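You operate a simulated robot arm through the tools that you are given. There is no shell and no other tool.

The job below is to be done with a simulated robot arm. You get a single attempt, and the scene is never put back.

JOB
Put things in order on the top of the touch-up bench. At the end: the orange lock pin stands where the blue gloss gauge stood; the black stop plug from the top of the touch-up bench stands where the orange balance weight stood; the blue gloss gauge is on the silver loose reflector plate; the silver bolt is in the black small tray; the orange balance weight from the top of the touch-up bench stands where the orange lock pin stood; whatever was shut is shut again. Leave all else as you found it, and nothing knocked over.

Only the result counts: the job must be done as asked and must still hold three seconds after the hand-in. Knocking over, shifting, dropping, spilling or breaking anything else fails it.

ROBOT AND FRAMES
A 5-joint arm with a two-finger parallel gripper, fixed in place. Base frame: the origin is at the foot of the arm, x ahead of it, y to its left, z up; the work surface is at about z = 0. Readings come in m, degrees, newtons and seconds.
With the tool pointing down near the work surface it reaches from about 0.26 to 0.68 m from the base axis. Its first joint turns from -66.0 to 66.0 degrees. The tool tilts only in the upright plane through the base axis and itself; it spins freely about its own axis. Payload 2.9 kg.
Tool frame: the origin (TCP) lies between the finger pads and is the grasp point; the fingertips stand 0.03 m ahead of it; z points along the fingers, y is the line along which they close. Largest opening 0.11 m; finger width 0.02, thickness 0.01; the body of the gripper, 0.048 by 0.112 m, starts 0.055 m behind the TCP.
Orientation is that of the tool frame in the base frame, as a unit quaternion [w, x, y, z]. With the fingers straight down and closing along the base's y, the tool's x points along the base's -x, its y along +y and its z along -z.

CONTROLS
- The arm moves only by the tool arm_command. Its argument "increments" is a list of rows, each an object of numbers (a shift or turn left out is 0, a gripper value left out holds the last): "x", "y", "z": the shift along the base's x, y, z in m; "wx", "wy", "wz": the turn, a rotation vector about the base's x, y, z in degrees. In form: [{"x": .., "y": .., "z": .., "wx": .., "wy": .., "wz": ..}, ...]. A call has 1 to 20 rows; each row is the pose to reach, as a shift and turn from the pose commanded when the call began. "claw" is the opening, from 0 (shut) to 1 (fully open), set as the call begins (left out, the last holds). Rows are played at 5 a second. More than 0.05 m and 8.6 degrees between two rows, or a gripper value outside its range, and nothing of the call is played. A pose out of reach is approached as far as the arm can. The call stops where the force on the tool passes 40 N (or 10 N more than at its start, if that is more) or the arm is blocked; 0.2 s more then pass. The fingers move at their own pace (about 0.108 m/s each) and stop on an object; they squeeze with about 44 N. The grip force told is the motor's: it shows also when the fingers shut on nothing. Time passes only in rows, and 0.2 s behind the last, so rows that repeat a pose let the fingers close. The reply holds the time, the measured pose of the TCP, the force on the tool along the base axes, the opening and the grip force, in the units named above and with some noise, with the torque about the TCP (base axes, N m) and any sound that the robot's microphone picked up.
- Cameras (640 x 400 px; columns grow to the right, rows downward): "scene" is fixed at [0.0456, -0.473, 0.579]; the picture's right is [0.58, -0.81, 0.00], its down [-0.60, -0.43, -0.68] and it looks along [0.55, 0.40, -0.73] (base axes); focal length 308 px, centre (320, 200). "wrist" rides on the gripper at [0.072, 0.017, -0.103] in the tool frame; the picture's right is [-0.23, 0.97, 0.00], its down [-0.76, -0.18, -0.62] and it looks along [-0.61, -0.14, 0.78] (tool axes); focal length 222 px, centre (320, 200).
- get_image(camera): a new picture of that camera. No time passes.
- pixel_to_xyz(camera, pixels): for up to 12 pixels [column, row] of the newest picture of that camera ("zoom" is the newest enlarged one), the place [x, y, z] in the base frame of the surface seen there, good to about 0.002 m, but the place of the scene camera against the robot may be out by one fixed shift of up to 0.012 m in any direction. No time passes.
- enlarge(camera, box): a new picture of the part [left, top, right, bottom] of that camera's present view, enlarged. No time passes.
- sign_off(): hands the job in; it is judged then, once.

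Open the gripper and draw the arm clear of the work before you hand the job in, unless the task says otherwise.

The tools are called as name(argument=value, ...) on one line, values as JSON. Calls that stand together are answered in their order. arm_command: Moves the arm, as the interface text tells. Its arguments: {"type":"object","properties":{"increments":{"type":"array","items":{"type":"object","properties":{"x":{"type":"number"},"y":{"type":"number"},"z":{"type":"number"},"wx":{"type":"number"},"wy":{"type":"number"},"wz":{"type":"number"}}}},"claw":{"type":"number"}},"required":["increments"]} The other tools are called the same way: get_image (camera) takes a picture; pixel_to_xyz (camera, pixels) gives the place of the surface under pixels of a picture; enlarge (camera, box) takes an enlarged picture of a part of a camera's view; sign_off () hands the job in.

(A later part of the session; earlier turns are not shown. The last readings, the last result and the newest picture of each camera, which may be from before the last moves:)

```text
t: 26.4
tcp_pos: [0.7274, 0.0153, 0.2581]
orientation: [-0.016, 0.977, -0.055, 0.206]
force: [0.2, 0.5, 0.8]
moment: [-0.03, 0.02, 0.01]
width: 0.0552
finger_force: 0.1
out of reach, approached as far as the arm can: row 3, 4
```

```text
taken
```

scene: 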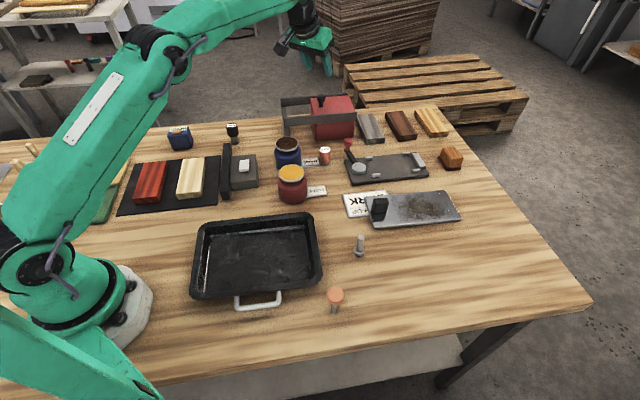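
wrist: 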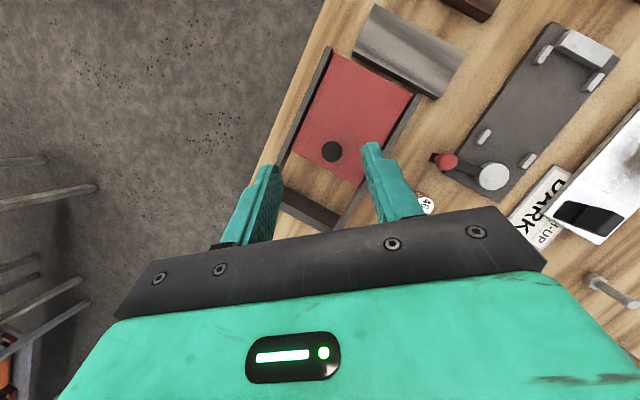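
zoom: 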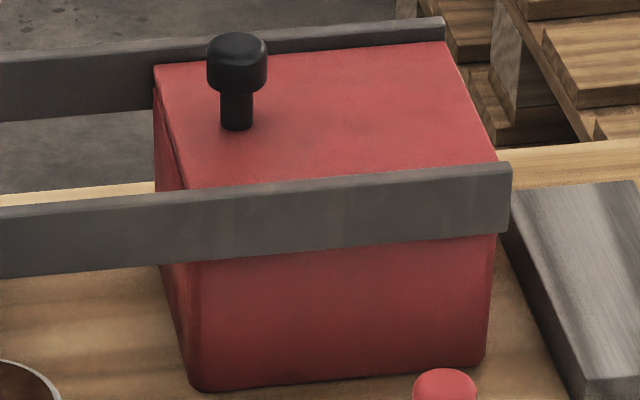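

The lid is back exactly as at the start and the reaction force (-26,+19 N) confirmed its stop. Now I untilt and go over to view the reflector plate and its surroundings.

arm_command(increments=[{"wx": -0.17, "wy": 8, "x": -0.03, "z": 0.01}, {"wx": -0.33, "wy": 16, "x": -0.06, "z": 0.02}, {"wx": -0.5, "wy": 23.85, "x": -0.1, "z": 0.03}])

arm_command(increments=[{"wz": 8.2, "x": -0.007, "y": -0.015}, {"wz": 16.4, "x": -0.014, "y": -0.03}, {"wz": 24.5, "x": -0.021, "y": -0.045}, {"wz": 32.7, "x": -0.028, "y": -0.06}, {"wz": 40.8, "x": -0.035, "y": -0.075}, {"wz": 49, "x": -0.042, "y": -0.09}, {"wz": 57.2, "x": -0.049, "y": -0.105}, {"wz": 65.3, "x": -0.056, "y": -0.12}, {"wz": 73.5, "x": -0.063, "y": -0.135}, {"wz": 81.7, "x": -0.07, "y": -0.15}, {"wz": 89.8, "x": -0.077, "y": -0.165}, {"wz": 98, "x": -0.084, "y": -0.18}, {"wz": 106.2, "x": -0.09, "y": -0.195}, {"wz": 114.3, "x": -0.095, "y": -0.21}, {"wz": 122.5, "x": -0.1, "y": -0.225}, {"wz": 130.7, "x": -0.1, "y": -0.24}, {"wz": 138.8, "x": -0.1, "y": -0.255}, {"wz": 147, "x": -0.1, "y": -0.27}])

get_image(camera="wrist")

```text
t: 27.2
tcp_pos: [0.6273, 0.017, 0.2871]
orientation: [0.0, 0.998, -0.056, -0.001]
force: [-0.3, -0.5, 0.2]
moment: [-0.01, 0.02, 0.01]
width: 0.0549
finger_force: 0.0
out of reach, approached as far as the arm can: row 1, 2
```

```text
t: 31.0
tcp_pos: [0.6262, 0.0331, 0.2867]
orientation: [0.0, 0.999, -0.04, 0.0]
force: [0.1, 0.3, 0.1]
moment: [0.0, -0.01, 0.03]
width: 0.0552
finger_force: 0.0
out of reach, approached as far as the arm can: row 1, 2, 3, 4, 5, 6, 7, 8, 9, 10, 11, 12, 13, 14, 15, 16, 17, 18
```

```text
taken
```

wrist: 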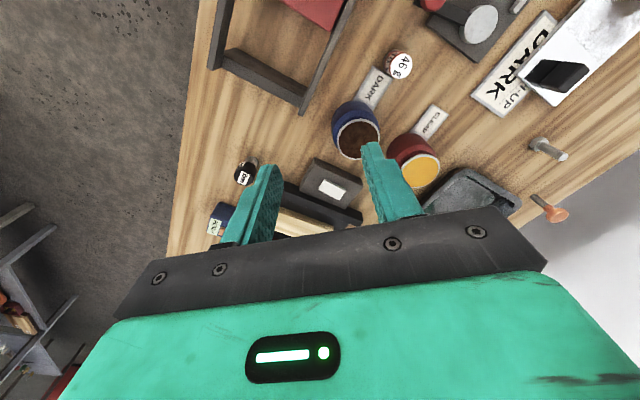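

The spin hit its end stop in that direction, so nothing moved; I spin the other way (negative) while moving over in two calls.

arm_command(increments=[{"wz": -8.4, "x": -0.01, "y": -0.01}, {"wz": -16.8, "x": -0.02, "y": -0.02}, {"wz": -25.2, "x": -0.03, "y": -0.03}, {"wz": -33.6, "x": -0.04, "y": -0.04}, {"wz": -42, "x": -0.05, "y": -0.055}, {"wz": -50.4, "x": -0.06, "y": -0.07}, {"wz": -58.8, "x": -0.07, "y": -0.085}, {"wz": -67.2, "x": -0.08, "y": -0.1}, {"wz": -75.6, "x": -0.09, "y": -0.115}, {"wz": -84, "x": -0.1, "y": -0.13}, {"wz": -92.4, "x": -0.1, "y": -0.145}, {"wz": -100.8, "x": -0.1, "y": -0.16}, {"wz": -109.2, "x": -0.1, "y": -0.175}])

arm_command(increments=[{"wz": -8.4, "y": -0.01}, {"wz": -16.8, "y": -0.02}, {"wz": -25.2, "y": -0.03}, {"wz": -33.6, "y": -0.04}, {"wz": -42, "y": -0.05}, {"wz": -50.4, "y": -0.06}, {"wz": -58.8, "y": -0.07}, {"wz": -67.2, "y": -0.08}, {"wz": -75.6, "y": -0.09}, {"wz": -84, "y": -0.1}, {"wz": -92.4, "y": -0.11}, {"wz": -100.8, "y": -0.115}, {"wz": -109.2, "y": -0.12}])

get_image(camera="wrist")

```text
t: 33.8
tcp_pos: [0.5503, -0.1382, 0.3763]
orientation: [-0.017, -0.572, 0.82, 0.019]
force: [-0.1, 0.5, 0.2]
moment: [0.01, 0.01, 0.03]
width: 0.055
finger_force: 0.1
out of reach, approached as far as the arm can: row 1, 2, 3, 4, 5, 6, 7, 8, 9, 10, 11, 12, 13
```

```text
t: 36.6
tcp_pos: [0.5123, -0.2353, 0.3947]
orientation: [-0.011, 0.337, 0.941, 0.0]
force: [0.0, 0.6, -1.1]
moment: [0.01, -0.01, -0.03]
width: 0.0549
finger_force: 0.0
out of reach, approached as far as the arm can: row 2, 3, 4, 5, 6, 7, 8, 9, 10, 11, 12, 13
```

```text
taken
```

wrist: 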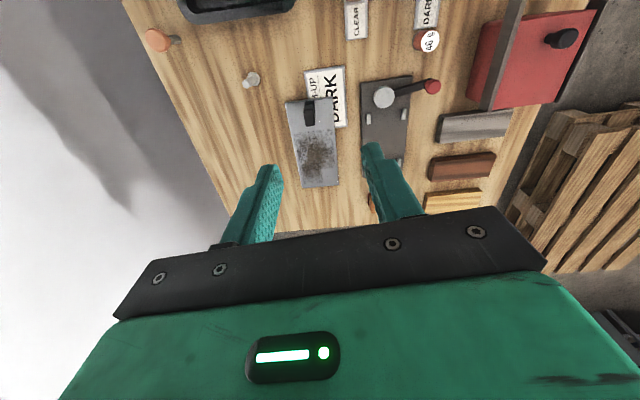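

Now the plate is visible at (315,140). I lower a bit and zoom on the plate to measure it.

arm_command(increments=[{"z": -0.03}, {"z": -0.06}, {"z": -0.09}, {"z": -0.11}])

enlarge(camera="wrist", box=[200, 30, 456, 190])

get_image(camera="wrist")

```text
t: 37.6
tcp_pos: [0.5168, -0.24, 0.3678]
orientation: [-0.034, 0.335, 0.941, 0.003]
force: [0.1, -0.9, 0.6]
moment: [0.02, 0.01, 0.02]
width: 0.055
finger_force: 0.1
out of reach, approached as far as the arm can: row 1, 2, 3, 4
```

```text
2.50 times, centred on (328, 110) of wrist
```

zoom: 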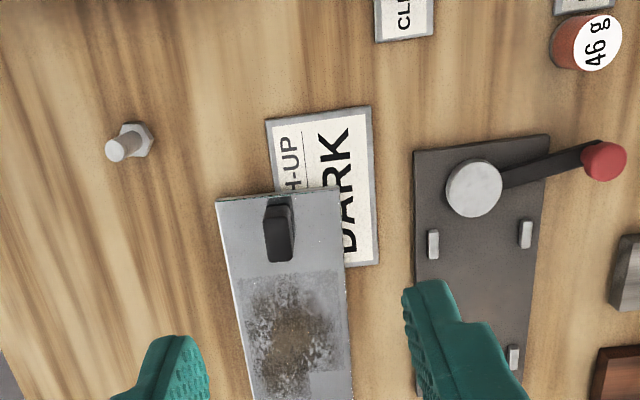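

```text
taken
```

wrist: 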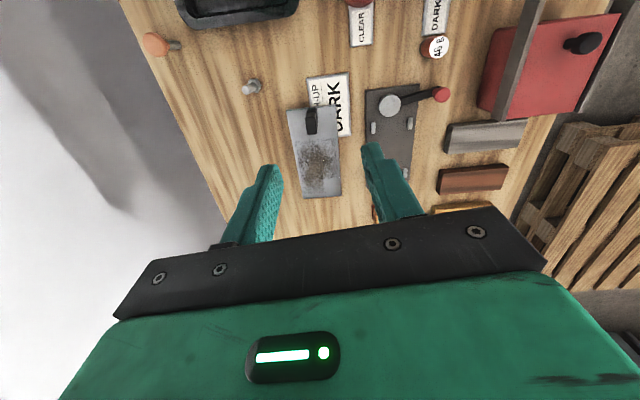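

The arm reports out of reach with a slight inward tilt of 4°. I correct the tilt to vertical with a small lowering and check whether it follows.

arm_command(increments=[{"wx": -0.82, "wy": -1.77, "z": -0.02}, {"wx": -1.64, "wy": -3.54, "z": -0.04}, {"wx": -1.64, "wy": -3.54, "z": -0.06}])

```text
t: 38.4
tcp_pos: [0.5175, -0.2396, 0.3671]
orientation: [-0.034, 0.336, 0.941, 0.003]
force: [0.9, 0.6, -0.5]
moment: [0.02, -0.01, -0.01]
width: 0.0548
finger_force: 0.2
out of reach, approached as far as the arm can: row 1, 2, 3
```

The arm seems stuck; I look at the scene to see its configuration.

get_image(camera="scene")

```text
taken
```

scene: 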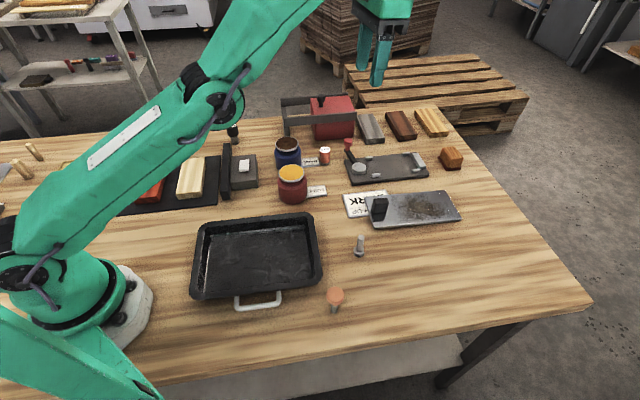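

The forearm has flipped through the straight-elbow singularity (elbow low near (205,100)) after the out-of-reach pose. I'll stretch the arm out and then pull it in again to get the elbow back up.

arm_command(increments=[{"x": 0.03, "y": -0.014, "z": 0.0}, {"x": 0.06, "y": -0.028, "z": 0.0}, {"x": 0.09, "y": -0.042, "z": -0.02}, {"x": 0.12, "y": -0.056, "z": -0.05}, {"x": 0.12, "y": -0.056, "z": -0.09}, {"x": 0.12, "y": -0.056, "z": -0.13}])

get_image(camera="scene")

```text
t: 39.8
tcp_pos: [0.5783, -0.2676, 0.2154]
orientation: [-0.034, 0.336, 0.941, 0.003]
force: [0.4, 0.0, -0.7]
moment: [-0.02, 0.01, 0.0]
width: 0.0548
finger_force: 0.1
out of reach, approached as far as the arm can: row 1, 2, 3, 4, 5, 6
```

```text
taken
```

scene: 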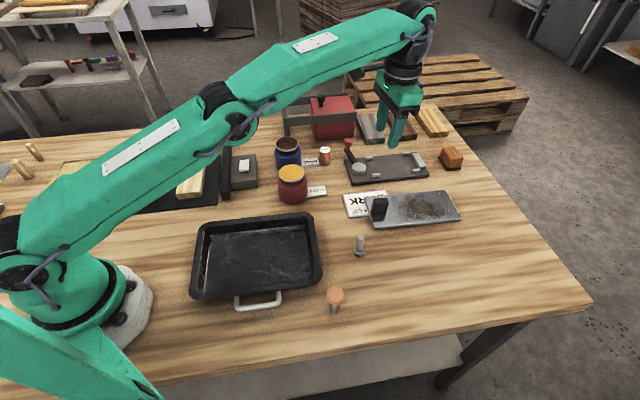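

The arm is now nearly straight. I pull in along the radius a little while fixing the slight tilt.

arm_command(increments=[{"x": -0.02, "y": 0.009}, {"x": -0.04, "y": 0.018}, {"x": -0.06, "y": 0.028}, {"x": -0.08, "y": 0.037}])

get_image(camera="scene")

```text
t: 40.8
tcp_pos: [0.4976, -0.2314, 0.2152]
orientation: [-0.034, 0.336, 0.941, 0.003]
force: [0.1, 1.1, -0.7]
moment: [0.0, 0.01, -0.01]
width: 0.0549
finger_force: 0.2
```

```text
taken
```

scene: 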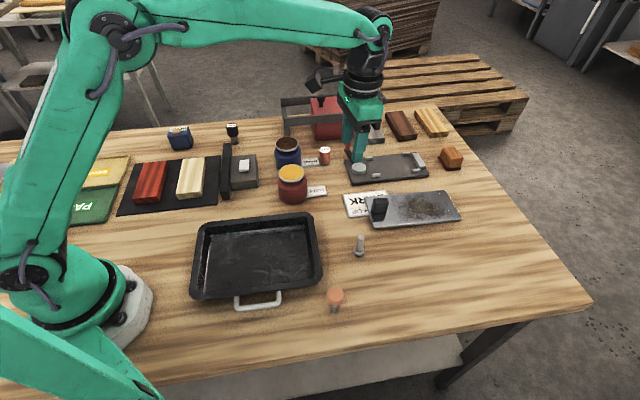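

Elbow is up again and the move was clean. I straighten the tool to vertical and view the plate area.

arm_command(increments=[{"wx": -0.82, "wy": -1.77}, {"wx": -1.64, "wy": -3.54}, {"wx": -1.64, "wy": -3.54}])

get_image(camera="wrist")

enlarge(camera="wrist", box=[180, 30, 436, 190])

```text
t: 41.6
tcp_pos: [0.4975, -0.2307, 0.2167]
orientation: [0.0, 0.336, 0.942, 0.0]
force: [0.3, 0.0, 0.3]
moment: [-0.03, 0.0, 0.0]
width: 0.0552
finger_force: 0.1
```

```text
taken
```

wrist: 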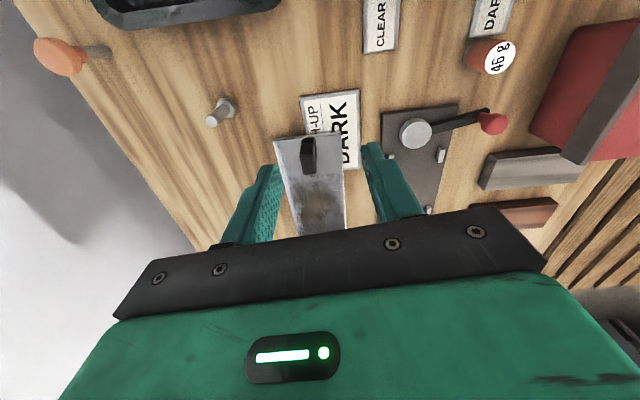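

```text
2.50 times, centred on (308, 110) of wrist
```

zoom: 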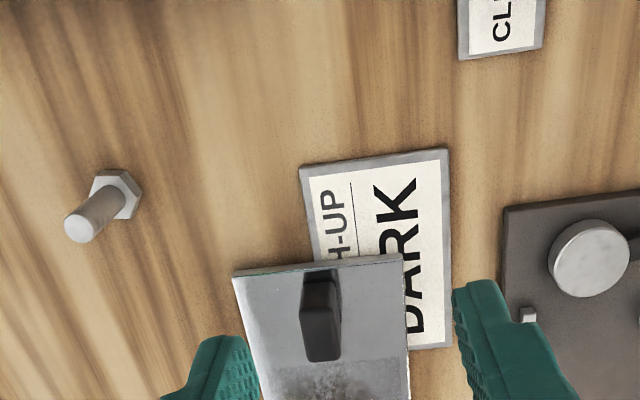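

I measure plate corners, its top surface, and the knob footprint, plus the bolt.

pixel_to_xyz(camera="wrist", pixels=[[275, 143], [339, 136], [300, 230], [343, 225], [310, 200], [320, 180], [300, 190], [335, 150], [308, 145], [308, 165], [216, 120], [225, 102]])

pixel_to_xyz(camera="wrist", pixels=[[300, 175], [318, 170], [299, 150], [318, 165], [285, 170], [330, 170], [330, 200], [297, 215], [340, 210], [320, 225], [330, 115], [55, 56]])

```text
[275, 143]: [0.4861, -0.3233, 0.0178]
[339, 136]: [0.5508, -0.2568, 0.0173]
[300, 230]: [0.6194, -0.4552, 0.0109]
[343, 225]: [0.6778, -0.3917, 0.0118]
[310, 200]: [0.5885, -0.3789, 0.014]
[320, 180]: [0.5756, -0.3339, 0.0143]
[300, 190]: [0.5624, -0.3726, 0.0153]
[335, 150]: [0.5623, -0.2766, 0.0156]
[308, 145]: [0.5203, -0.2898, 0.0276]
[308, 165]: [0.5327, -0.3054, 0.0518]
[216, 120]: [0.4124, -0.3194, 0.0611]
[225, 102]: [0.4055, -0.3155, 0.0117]
```

```text
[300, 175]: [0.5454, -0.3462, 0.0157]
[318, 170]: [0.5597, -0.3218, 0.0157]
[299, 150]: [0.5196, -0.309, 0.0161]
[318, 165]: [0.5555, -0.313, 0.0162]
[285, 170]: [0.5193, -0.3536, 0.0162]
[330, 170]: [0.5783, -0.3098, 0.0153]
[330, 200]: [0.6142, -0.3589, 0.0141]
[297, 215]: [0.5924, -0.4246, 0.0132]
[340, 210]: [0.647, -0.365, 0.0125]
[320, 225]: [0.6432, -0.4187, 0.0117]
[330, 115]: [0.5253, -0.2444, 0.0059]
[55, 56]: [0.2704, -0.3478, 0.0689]
```

Plate long axis runs along (0.71,-0.70), near-edge middle at (0.518,-0.290), top z≈0.0175→0.011, knob near its near end. Next I go to view the gauge and plug on the left side, staying at z≈0.22 and well inside reach.

arm_command(increments=[{"x": -0.017, "y": 0.041, "wz": 6.8}, {"x": -0.034, "y": 0.082, "wz": 13.6}, {"x": -0.051, "y": 0.123, "wz": 20.4}, {"x": -0.068, "y": 0.164, "wz": 27.2}, {"x": -0.085, "y": 0.205, "wz": 34}, {"x": -0.102, "y": 0.246, "wz": 40.8}, {"x": -0.119, "y": 0.287, "wz": 47.5}, {"x": -0.136, "y": 0.328, "wz": 54.3}, {"x": -0.153, "y": 0.369, "wz": 61.1}, {"x": -0.17, "y": 0.41, "wz": 67.9}, {"x": -0.187, "y": 0.451, "wz": 74.7}])

get_image(camera="wrist")

enlarge(camera="wrist", box=[240, 60, 496, 220])

```text
t: 44.0
tcp_pos: [0.3093, 0.2184, 0.2167]
orientation: [-0.001, -0.306, 0.952, 0.0]
force: [-0.6, 0.3, -0.2]
moment: [-0.01, -0.02, 0.0]
width: 0.0552
finger_force: 0.1
```

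```text
taken
```

wrist: 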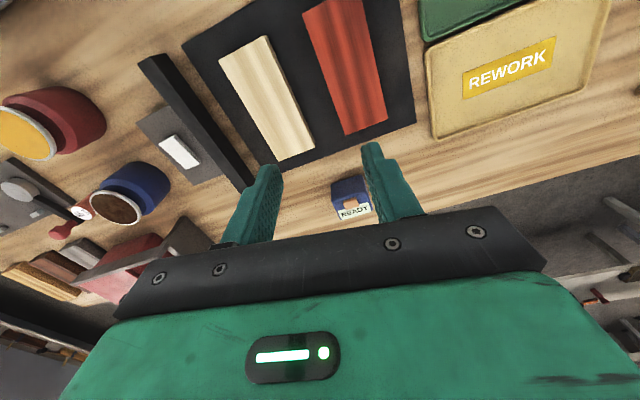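

```text
2.50 times, centred on (368, 140) of wrist
```

zoom: 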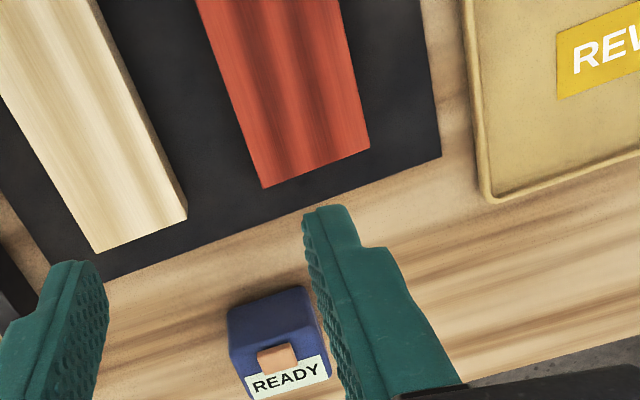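

The gauge is at (350,198), partly at the picture's lower edge. I move outwards 9 cm with fingers open to see it and the plug better.

arm_command(increments=[{"x": 0.03, "y": 0.018}, {"x": 0.06, "y": 0.036}, {"x": 0.08, "y": 0.045}, {"x": 0.08, "y": 0.045}], claw=1)

get_image(camera="wrist")

enlarge(camera="wrist", box=[180, 60, 436, 220])

```text
t: 45.0
tcp_pos: [0.3909, 0.2655, 0.2178]
orientation: [-0.001, -0.304, 0.953, 0.0]
force: [-0.2, 0.3, 0.0]
moment: [0.04, 0.0, 0.0]
width: 0.11
finger_force: 0.0
```

```text
taken
```

wrist: 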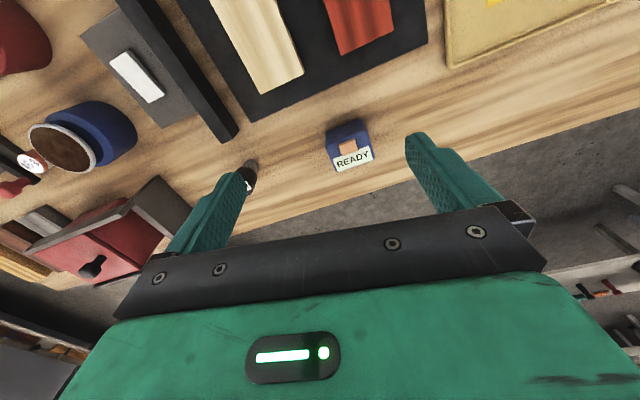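

```text
2.50 times, centred on (308, 140) of wrist
```

zoom: 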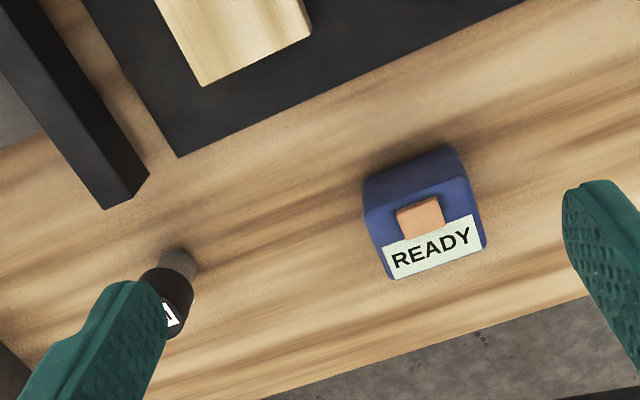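

I measure the gauge's top-face corners and bottom edges, and the plug.

pixel_to_xyz(camera="zoom", pixels=[[372, 213], [466, 183], [392, 274], [482, 243], [430, 228], [366, 186], [440, 152], [435, 252], [420, 170], [178, 262], [168, 290], [480, 185]])

pixel_to_xyz(camera="zoom", pixels=[[395, 210], [400, 240], [455, 205], [470, 220], [455, 150], [364, 180], [410, 160], [180, 250], [195, 265], [160, 300], [185, 300], [420, 215]])

```text
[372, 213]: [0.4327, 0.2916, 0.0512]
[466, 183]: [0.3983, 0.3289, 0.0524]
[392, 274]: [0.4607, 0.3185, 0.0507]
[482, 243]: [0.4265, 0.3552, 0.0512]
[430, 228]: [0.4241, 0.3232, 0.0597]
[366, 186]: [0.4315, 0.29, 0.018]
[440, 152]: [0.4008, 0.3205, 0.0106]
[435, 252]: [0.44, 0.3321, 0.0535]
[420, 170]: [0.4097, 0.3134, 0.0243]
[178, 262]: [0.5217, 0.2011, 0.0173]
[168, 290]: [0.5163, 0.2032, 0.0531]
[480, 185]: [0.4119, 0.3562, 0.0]
```

```text
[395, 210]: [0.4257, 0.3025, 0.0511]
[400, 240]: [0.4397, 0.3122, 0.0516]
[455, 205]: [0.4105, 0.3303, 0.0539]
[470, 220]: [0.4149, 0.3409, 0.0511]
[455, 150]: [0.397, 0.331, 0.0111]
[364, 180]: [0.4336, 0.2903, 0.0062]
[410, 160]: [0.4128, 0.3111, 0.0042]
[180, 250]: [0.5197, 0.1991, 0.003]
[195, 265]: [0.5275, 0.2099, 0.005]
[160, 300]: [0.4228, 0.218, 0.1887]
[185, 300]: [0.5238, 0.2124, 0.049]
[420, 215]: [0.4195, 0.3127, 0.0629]
```

Gauge top centre ≈ (0.430, 0.324), 0.054 × 0.043 m, long side along azimuth 133°, top z 0.052. I move above it with the closing axis along that long side and descend.

arm_command(increments=[{"x": 0.0195, "y": 0.029, "wz": 3.8}, {"x": 0.039, "y": 0.0585, "wz": 7.6}, {"x": 0.039, "y": 0.0585, "wz": 7.6, "z": -0.045}, {"x": 0.039, "y": 0.0585, "wz": 7.6, "z": -0.09}, {"x": 0.039, "y": 0.0585, "wz": 7.6, "z": -0.11}])

get_image(camera="wrist")

```text
t: 46.2
tcp_pos: [0.4288, 0.3229, 0.107]
orientation: [0.0, -0.368, 0.93, 0.0]
force: [-0.1, 0.0, -0.1]
moment: [0.01, 0.01, -0.03]
width: 0.1099
finger_force: 0.1
```

```text
taken
```

wrist: 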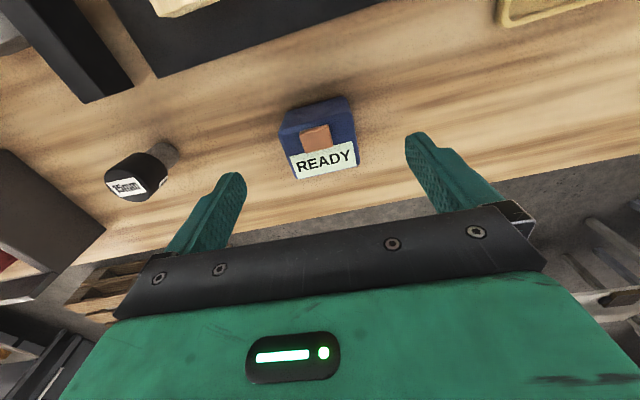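

From nearer, I re-measure the gauge's top (corners near (284,134),(350,112),(292,178),(357,160)) and the plug at (140,175).

pixel_to_xyz(camera="wrist", pixels=[[284, 136], [350, 116], [294, 177], [355, 161], [291, 140], [345, 120], [325, 170], [280, 130], [125, 187], [135, 178], [175, 155], [165, 147]])

enlarge(camera="wrist", box=[90, 80, 378, 220])

```text
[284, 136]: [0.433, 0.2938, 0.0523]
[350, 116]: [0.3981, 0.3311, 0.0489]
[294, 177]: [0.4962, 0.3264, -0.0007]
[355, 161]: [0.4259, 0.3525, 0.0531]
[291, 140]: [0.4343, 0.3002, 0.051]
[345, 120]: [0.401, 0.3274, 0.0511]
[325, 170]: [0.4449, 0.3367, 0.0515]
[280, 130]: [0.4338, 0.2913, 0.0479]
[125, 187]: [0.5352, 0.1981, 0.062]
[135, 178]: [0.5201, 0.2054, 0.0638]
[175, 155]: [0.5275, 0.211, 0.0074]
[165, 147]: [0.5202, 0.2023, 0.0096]
```

```text
2.22 times, centred on (234, 150) of wrist
```

zoom: 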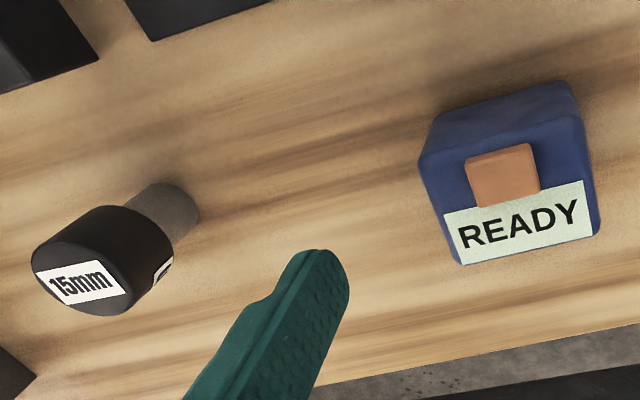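

The gauge centre (0.4295,0.323) matches the TCP. I lower to z≈0.036 and close.

arm_command(increments=[{"z": -0.035, "x": 0.0005}, {"z": -0.06, "x": 0.0005}, {"z": -0.071, "x": 0.0005}, {"z": -0.071, "x": 0.0005}])

arm_command(increments=[{"z": 0}, {"z": 0}, {"z": 0}, {"z": 0}], claw=0)

```text
t: 47.2
tcp_pos: [0.4296, 0.322, 0.0357]
orientation: [-0.001, -0.366, 0.931, 0.0]
force: [-1.0, 0.0, -0.9]
moment: [0.0, 0.0, -0.02]
width: 0.1098
finger_force: 0.0
```

```text
t: 48.2
tcp_pos: [0.429, 0.3229, 0.0337]
orientation: [-0.001, -0.366, 0.93, 0.0]
force: [0.2, 1.7, -0.3]
moment: [0.03, -0.05, 0.01]
width: 0.0581
finger_force: 44.0
```

Gauge gripped (58 mm). I lift straight up to z≈0.18.

arm_command(increments=[{"z": 0.02}, {"z": 0.06}, {"z": 0.1}, {"z": 0.146}, {"z": 0.146}])

arm_command(increments=[{"x": 0.014, "y": -0.0446, "wz": -6.3}, {"x": 0.028, "y": -0.0892, "wz": -12.6}, {"x": 0.043, "y": -0.134, "wz": -18.9}, {"x": 0.057, "y": -0.178, "wz": -25.2}, {"x": 0.071, "y": -0.223, "wz": -31.5}, {"x": 0.077, "y": -0.263, "wz": -37.8}, {"x": 0.083, "y": -0.303, "wz": -44.1}, {"x": 0.089, "y": -0.343, "wz": -50.4}, {"x": 0.095, "y": -0.383, "wz": -56.7}, {"x": 0.101, "y": -0.423, "wz": -63}, {"x": 0.094, "y": -0.463, "wz": -69.3}, {"x": 0.086, "y": -0.503, "wz": -75.6}, {"x": 0.079, "y": -0.543, "wz": -81.8}, {"x": 0.071, "y": -0.583, "wz": -88}])

get_image(camera="wrist")

get_image(camera="scene")

```text
t: 49.4
tcp_pos: [0.4256, 0.3213, 0.1857]
orientation: [-0.001, -0.367, 0.93, 0.0]
force: [-0.2, -0.1, -2.9]
moment: [-0.01, -0.01, 0.0]
width: 0.0577
finger_force: 44.1
```

```text
t: 52.4
tcp_pos: [0.5001, -0.2607, 0.185]
orientation: [0.0, 0.383, 0.924, 0.0]
force: [-0.3, -0.2, -3.3]
moment: [0.03, 0.0, 0.0]
width: 0.0576
finger_force: 44.3
```

```text
taken
```

wrist: 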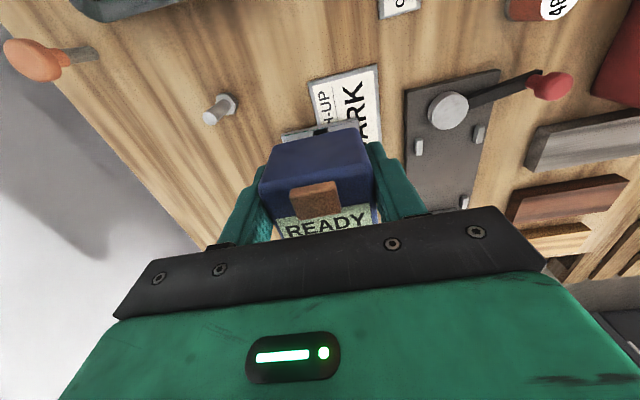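

```text
taken
```

scene: 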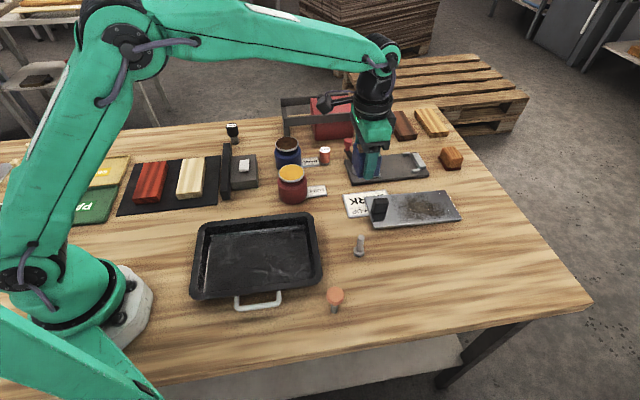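

The gauge is held level and the plate is ahead at (430,207) in the scene. I move over the plate's free part (0.5696,-0.3404) while lowering to z≈0.13.

arm_command(increments=[{"x": 0.0, "y": 0.0, "z": -0.03}, {"x": 0.023, "y": -0.0265, "z": -0.05}, {"x": 0.046, "y": -0.053, "z": -0.055}, {"x": 0.0695, "y": -0.0797, "z": -0.055}, {"x": 0.0695, "y": -0.0797, "z": -0.055}])

enlarge(camera="scene", box=[330, 120, 490, 240])

get_image(camera="wrist")

```text
t: 53.6
tcp_pos: [0.5712, -0.3388, 0.1285]
orientation: [-0.002, 0.383, 0.924, 0.001]
force: [0.3, -0.4, -2.7]
moment: [0.03, -0.03, 0.0]
width: 0.0576
finger_force: 43.7
```

```text
3.33 times, centred on (410, 180) of scene
```

zoom: 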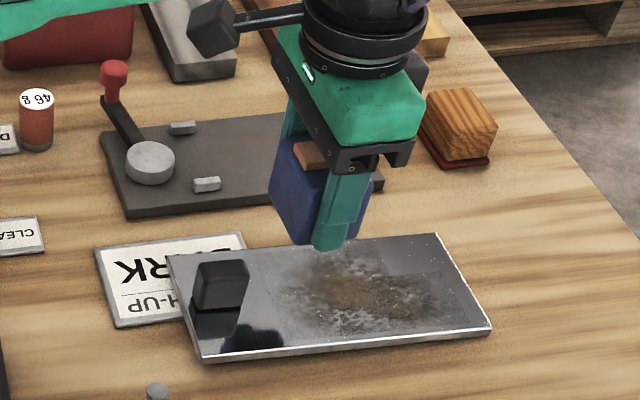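

```text
taken
```

wrist: 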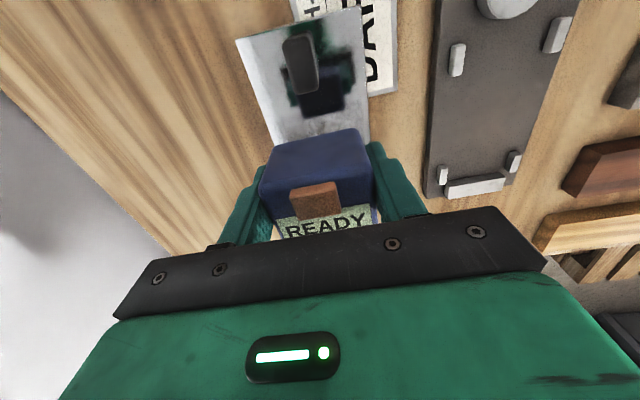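

The gauge hovers over the plate's clear middle, aligned with it. I descend to just above the surface.

arm_command(increments=[{"z": -0.035, "x": -0.001}, {"z": -0.06, "x": -0.001, "y": -0.0005}, {"z": -0.07, "x": -0.001, "y": -0.0005}, {"z": -0.07, "x": -0.001, "y": -0.0005}])

enlarge(camera="scene", box=[350, 150, 470, 240])

```text
t: 54.6
tcp_pos: [0.5704, -0.339, 0.0573]
orientation: [-0.001, 0.382, 0.924, 0.0]
force: [-0.1, -0.1, -2.6]
moment: [0.03, 0.0, 0.0]
width: 0.0578
finger_force: 43.5
```

```text
4.44 times, centred on (410, 195) of scene
```

zoom: 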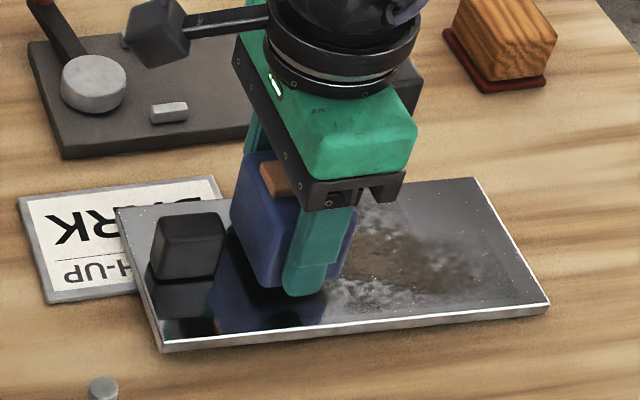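

About 7 mm still to go by the reflection. I lower in small steps and watch the force.

arm_command(increments=[{"z": -0.002}, {"z": -0.004}, {"z": -0.005}])

```text
t: 55.4
tcp_pos: [0.5698, -0.3405, 0.0522]
orientation: [-0.001, 0.382, 0.924, 0.0]
force: [0.0, -1.0, -3.0]
moment: [0.01, -0.01, -0.01]
width: 0.0577
finger_force: 44.2
```

arm_command(increments=[{"z": -0.001}, {"z": -0.002}])

enlarge(camera="scene", box=[350, 150, 470, 240])

```text
t: 56.0
tcp_pos: [0.5699, -0.3408, 0.0508]
orientation: [0.001, 0.383, 0.924, -0.001]
force: [-1.3, 0.6, 0.6]
moment: [0.14, 0.01, 0.04]
width: 0.0578
finger_force: 44.5
```

```text
4.44 times, centred on (410, 195) of scene
```

zoom: 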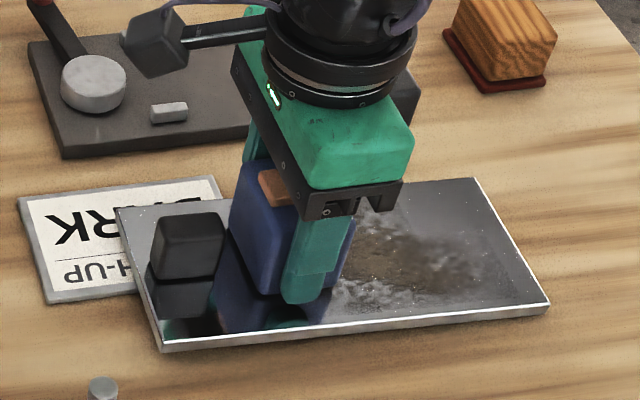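

The downward load has gone (force z -2.7 → +0.6), so the gauge touches the plate. I open the fingers and then rise straight up.

arm_command(increments=[{"z": -0.0005}, {"z": -0.0005}, {"z": -0.0005}], claw=0.75)

arm_command(increments=[{"z": 0.015}, {"z": 0.04}, {"z": 0.075}, {"z": 0.09}])

enlarge(camera="scene", box=[350, 150, 470, 240])

get_image(camera="wrist")

```text
t: 56.8
tcp_pos: [0.5686, -0.3403, 0.0493]
orientation: [-0.001, 0.383, 0.924, 0.0]
force: [-0.6, -0.2, -0.2]
moment: [-0.01, -0.02, -0.02]
width: 0.0824
finger_force: 0.1
```

```text
t: 57.8
tcp_pos: [0.5684, -0.3394, 0.14]
orientation: [-0.001, 0.383, 0.924, 0.001]
force: [0.0, 0.1, 0.1]
moment: [-0.01, 0.02, 0.05]
width: 0.0824
finger_force: 0.0
```

```text
4.44 times, centred on (410, 195) of scene
```

zoom: 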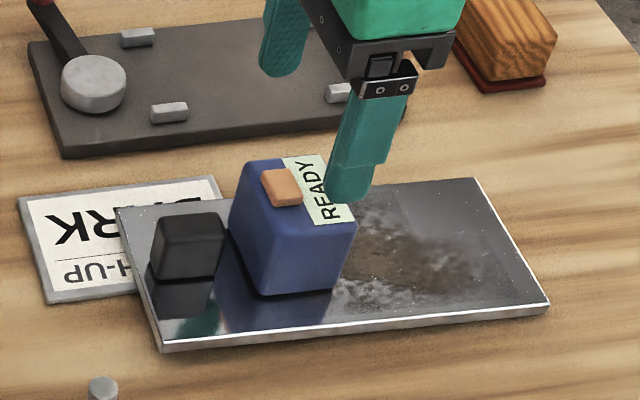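

```text
taken
```

wrist: 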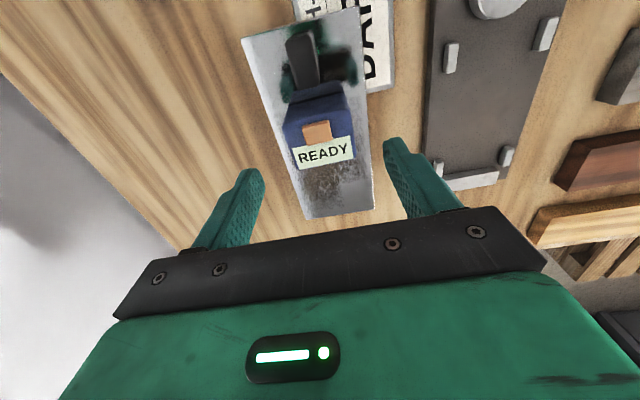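

The gauge stands firmly on the plate (reflection matches its foot). Next the lock pin at (0.27,-0.348): I move in over the tray side to view it.

arm_command(increments=[{"x": -0.043, "y": 0.007}, {"x": -0.086, "y": 0.014, "z": 0.02}, {"x": -0.13, "y": 0.021, "z": 0.04}, {"x": -0.173, "y": 0.028, "z": 0.06, "wz": -2}, {"x": -0.216, "y": 0.035, "z": 0.06, "wz": -4}, {"x": -0.26, "y": 0.041, "z": 0.06, "wz": -5}, {"x": -0.303, "y": 0.048, "z": 0.06, "wz": -6}, {"x": -0.346, "y": 0.055, "z": 0.06, "wz": -7}], claw=1)

get_image(camera="wrist")

```text
t: 59.6
tcp_pos: [0.2222, -0.285, 0.1992]
orientation: [0.0, 0.438, 0.899, 0.0]
force: [-0.3, -0.4, 0.6]
moment: [0.0, 0.01, -0.03]
width: 0.1099
finger_force: 0.1
```

```text
taken
```

wrist: 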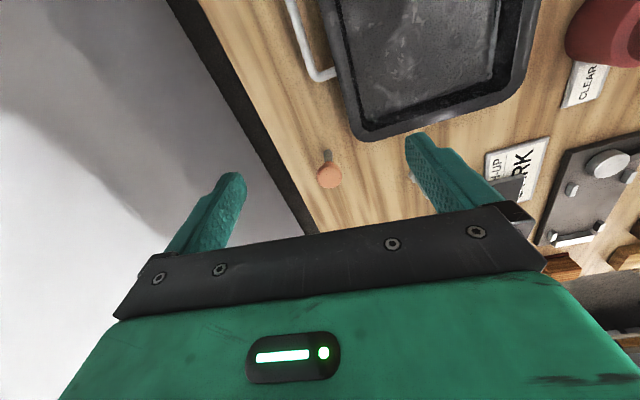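

The pin head is at (329,175). I zoom in to measure its head and foot.

enlarge(camera="wrist", box=[280, 130, 376, 200])

pixel_to_xyz(camera="wrist", pixels=[[329, 178], [329, 172], [320, 177], [339, 177], [329, 186], [328, 151], [328, 155], [325, 152], [331, 152], [329, 163]])

```text
5.71 times, centred on (328, 165) of wrist
```

zoom: 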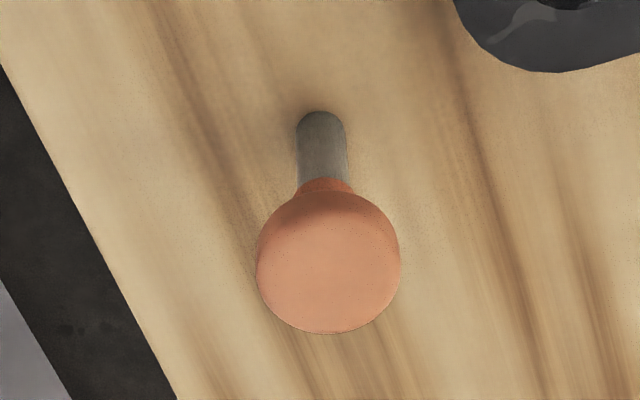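

```text
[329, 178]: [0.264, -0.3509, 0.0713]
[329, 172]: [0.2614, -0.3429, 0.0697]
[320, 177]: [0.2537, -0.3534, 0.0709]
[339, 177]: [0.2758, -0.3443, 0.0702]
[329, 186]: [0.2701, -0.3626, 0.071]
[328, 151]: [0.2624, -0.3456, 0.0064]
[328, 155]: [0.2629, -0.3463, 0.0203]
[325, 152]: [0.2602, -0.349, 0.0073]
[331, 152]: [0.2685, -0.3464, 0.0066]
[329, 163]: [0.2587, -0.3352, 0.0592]
```

Pin axis is at about (0.264,-0.349), head Ø≈26 mm, top z 0.071. I half-close the claw (tray corner nearby) and move above it, then check alignment.

arm_command(increments=[{"x": 0.021, "y": -0.032}, {"x": 0.0418, "y": -0.0642}, {"x": 0.0418, "y": -0.0642, "z": -0.04}, {"x": 0.0418, "y": -0.0642, "z": -0.08}, {"x": 0.0418, "y": -0.0642, "z": -0.08}], claw=0.5)

get_image(camera="wrist")

enlarge(camera="scene", box=[270, 210, 400, 320])

```text
t: 60.8
tcp_pos: [0.2645, -0.3486, 0.12]
orientation: [-0.001, 0.438, 0.899, 0.0]
force: [-1.0, 0.3, 1.0]
moment: [-0.03, -0.01, -0.03]
width: 0.0551
finger_force: 0.0
```

```text
taken
```

wrist: 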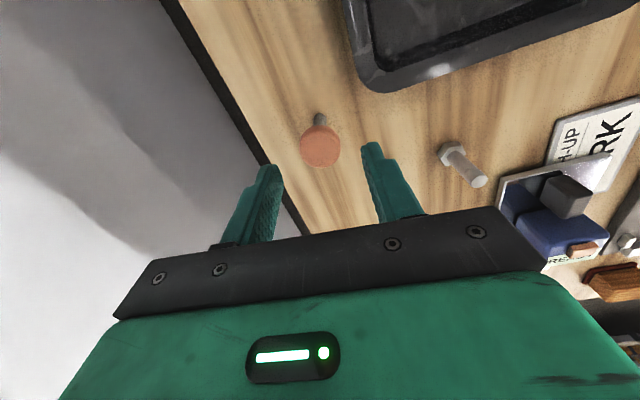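

```text
3.64 times, centred on (335, 265) of scene
```

zoom: 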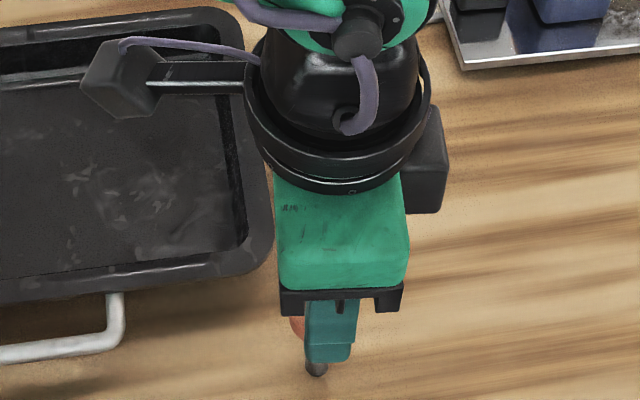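

I re-measure the head at (320,150) from here, plus the bolt's head/foot at (448,152).

pixel_to_xyz(camera="wrist", pixels=[[320, 150], [303, 150], [338, 150], [320, 136], [320, 164], [319, 118], [475, 180], [450, 153], [440, 152], [455, 145], [447, 165]])

enlarge(camera="wrist", box=[270, 90, 510, 200])

```text
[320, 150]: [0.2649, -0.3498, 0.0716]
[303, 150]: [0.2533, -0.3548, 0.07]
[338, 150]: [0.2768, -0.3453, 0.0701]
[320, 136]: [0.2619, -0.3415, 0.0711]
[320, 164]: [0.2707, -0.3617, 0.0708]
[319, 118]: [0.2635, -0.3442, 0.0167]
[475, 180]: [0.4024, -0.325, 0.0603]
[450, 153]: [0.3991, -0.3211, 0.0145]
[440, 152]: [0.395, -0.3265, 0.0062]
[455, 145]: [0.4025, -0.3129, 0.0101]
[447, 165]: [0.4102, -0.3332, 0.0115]
```

```text
2.67 times, centred on (390, 145) of wrist
```

zoom: 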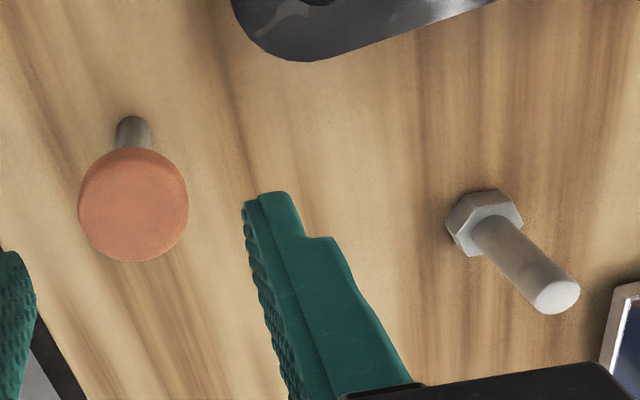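

Head centre (0.265,-0.3505). I descend to z≈0.060 and close on the head.

arm_command(increments=[{"x": 0.0007, "y": -0.0018, "z": -0.03}, {"x": 0.0007, "y": -0.0018, "z": -0.05}, {"x": 0.0007, "y": -0.0018, "z": -0.058}, {"x": 0.0007, "y": -0.0018, "z": -0.058}])

arm_command(increments=[{"z": 0}, {"z": 0}, {"z": 0}], claw=0)

get_image(camera="wrist")

```text
t: 61.8
tcp_pos: [0.2651, -0.3501, 0.0603]
orientation: [0.0, 0.438, 0.899, 0.0]
force: [0.1, 0.8, -0.2]
moment: [-0.02, 0.01, -0.01]
width: 0.0549
finger_force: 0.1
```

```text
t: 62.6
tcp_pos: [0.2653, -0.3506, 0.0617]
orientation: [-0.002, 0.438, 0.899, 0.001]
force: [0.4, -0.9, -0.7]
moment: [-0.01, 0.01, 0.01]
width: 0.0296
finger_force: 44.1
```

```text
taken
```

wrist: 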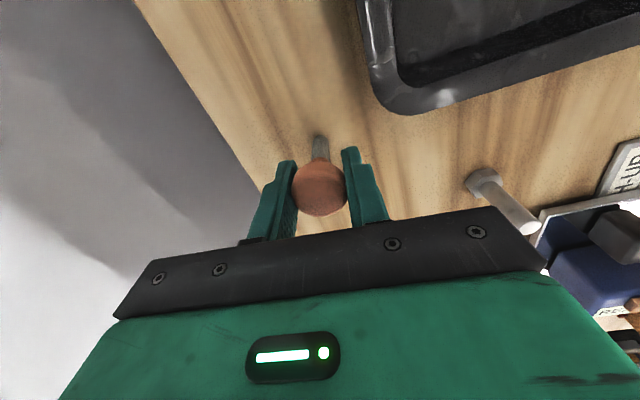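

Pin held by the head (29.6 mm). I lift to z≈0.2 and carry it over to the gauge's old place.

arm_command(increments=[{"z": 0.02}, {"z": 0.06}, {"z": 0.1}, {"z": 0.14}, {"z": 0.14}])

arm_command(increments=[{"x": 0.011, "y": 0.045, "wz": 5.93}, {"x": 0.022, "y": 0.09, "wz": 11.87}, {"x": 0.033, "y": 0.135, "wz": 17.8}, {"x": 0.044, "y": 0.18, "wz": 23.7}, {"x": 0.055, "y": 0.2246, "wz": 29.7}, {"x": 0.066, "y": 0.2695, "wz": 35.6}, {"x": 0.077, "y": 0.3144, "wz": 41.5}, {"x": 0.088, "y": 0.3593, "wz": 47.5}, {"x": 0.099, "y": 0.4042, "wz": 53.4}, {"x": 0.11, "y": 0.449, "wz": 59.3}, {"x": 0.121, "y": 0.494, "wz": 65.3}, {"x": 0.132, "y": 0.539, "wz": 71.2}, {"x": 0.143, "y": 0.584, "wz": 77.1}, {"x": 0.154, "y": 0.629, "wz": 83}, {"x": 0.1645, "y": 0.6737, "wz": 89}])

get_image(camera="wrist")

get_image(camera="scene")

```text
t: 63.8
tcp_pos: [0.2668, -0.3504, 0.2026]
orientation: [0.0, 0.438, 0.899, 0.001]
force: [-0.2, -0.1, -0.3]
moment: [-0.03, -0.05, 0.02]
width: 0.0299
finger_force: 43.8
```

```text
t: 67.0
tcp_pos: [0.429, 0.3232, 0.2003]
orientation: [-0.001, -0.319, 0.948, 0.0]
force: [0.2, 0.2, 0.1]
moment: [0.03, 0.02, -0.05]
width: 0.0298
finger_force: 44.0
```

```text
taken
```

wrist: 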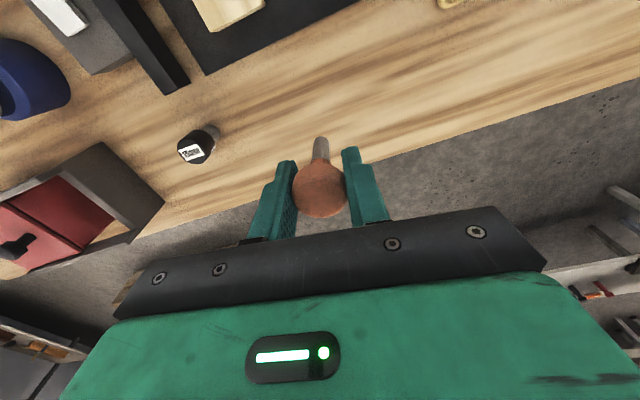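

```text
taken
```

scene: 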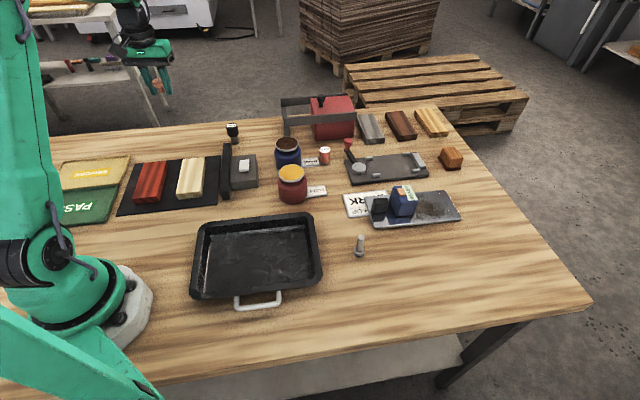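

The pin hangs upright in the grip over the gauge's old place. I descend to 6 mm above contact.

arm_command(increments=[{"x": 0.0005, "z": -0.045}, {"x": 0.0005, "z": -0.09}, {"x": 0.0005, "z": -0.12}, {"x": 0.0005, "z": -0.132}, {"x": 0.0005, "z": -0.132}])

arm_command(increments=[{"z": -0.002}, {"z": -0.004}, {"z": -0.0055}, {"z": -0.0055}])

enlarge(camera="scene", box=[140, 90, 260, 180])

```text
t: 68.2
tcp_pos: [0.4302, 0.3233, 0.0693]
orientation: [0.0, -0.317, 0.948, 0.001]
force: [0.5, -0.4, -0.7]
moment: [0.01, 0.01, 0.04]
width: 0.0299
finger_force: 43.6
```

```text
t: 69.2
tcp_pos: [0.4308, 0.3219, 0.0645]
orientation: [-0.001, -0.318, 0.948, 0.0]
force: [-0.6, -0.2, -1.2]
moment: [-0.01, 0.02, -0.01]
width: 0.0303
finger_force: 44.7
```

```text
4.44 times, centred on (200, 135) of scene
```

zoom: 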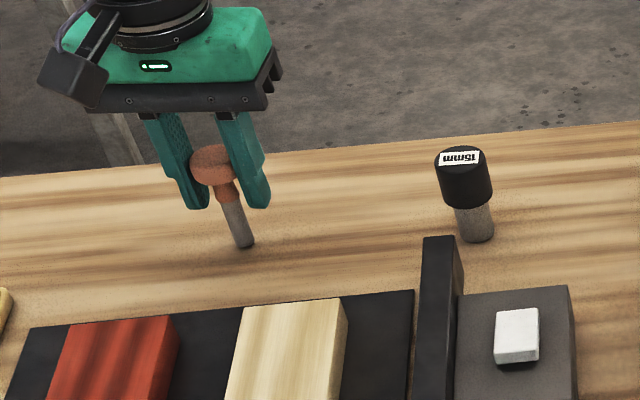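

The pin is parallel with the fingers, so upright. I lower in 1 mm steps looking for contact.

arm_command(increments=[{"z": -0.001}, {"z": -0.002}, {"z": -0.002}])

```text
t: 70.0
tcp_pos: [0.4302, 0.3225, 0.0614]
orientation: [0.0, -0.318, 0.948, -0.001]
force: [-0.2, 0.2, -0.9]
moment: [0.03, 0.02, 0.02]
width: 0.03
finger_force: 44.0
```

arm_command(increments=[{"z": -0.001}, {"z": -0.001}])

enlarge(camera="scene", box=[160, 110, 220, 160])

```text
t: 70.6
tcp_pos: [0.4307, 0.323, 0.0623]
orientation: [-0.001, -0.317, 0.948, 0.0]
force: [0.3, 0.0, 0.2]
moment: [-0.01, 0.01, 0.0]
width: 0.0297
finger_force: 43.8
```

```text
8.00 times, centred on (190, 135) of scene
```

zoom: 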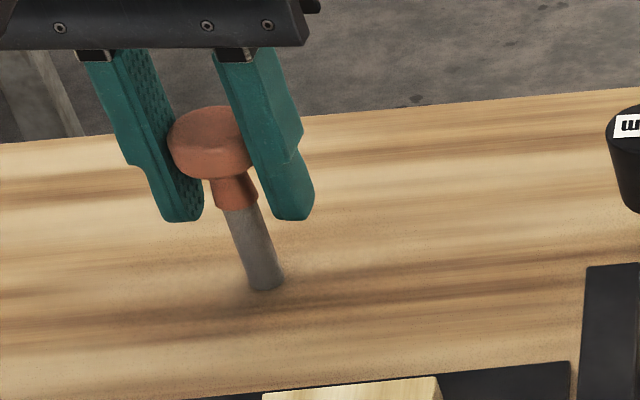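

By bookkeeping I'm at the grasp height minus 0.5 mm and the load is off the tool, so the pin stands. I press 0.5 mm more and open.

arm_command(increments=[{"z": -0.0005}, {"z": -0.0005}])

arm_command(increments=[{"z": 0}, {"z": 0}, {"z": 0}], claw=0.55)

enlarge(camera="scene", box=[160, 110, 220, 160])

```text
t: 71.2
tcp_pos: [0.4317, 0.3225, 0.061]
orientation: [0.0, -0.317, 0.948, 0.0]
force: [1.2, -0.2, 2.4]
moment: [0.01, -0.1, -0.01]
width: 0.03
finger_force: 44.1
```

```text
t: 72.0
tcp_pos: [0.431, 0.3242, 0.0604]
orientation: [-0.001, -0.317, 0.948, 0.0]
force: [-0.1, -0.2, 0.7]
moment: [0.02, 0.02, 0.01]
width: 0.0606
finger_force: 0.1
```

```text
8.00 times, centred on (190, 135) of scene
```

zoom: 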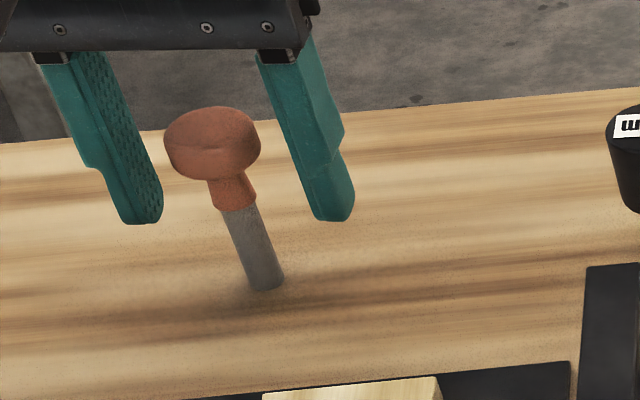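

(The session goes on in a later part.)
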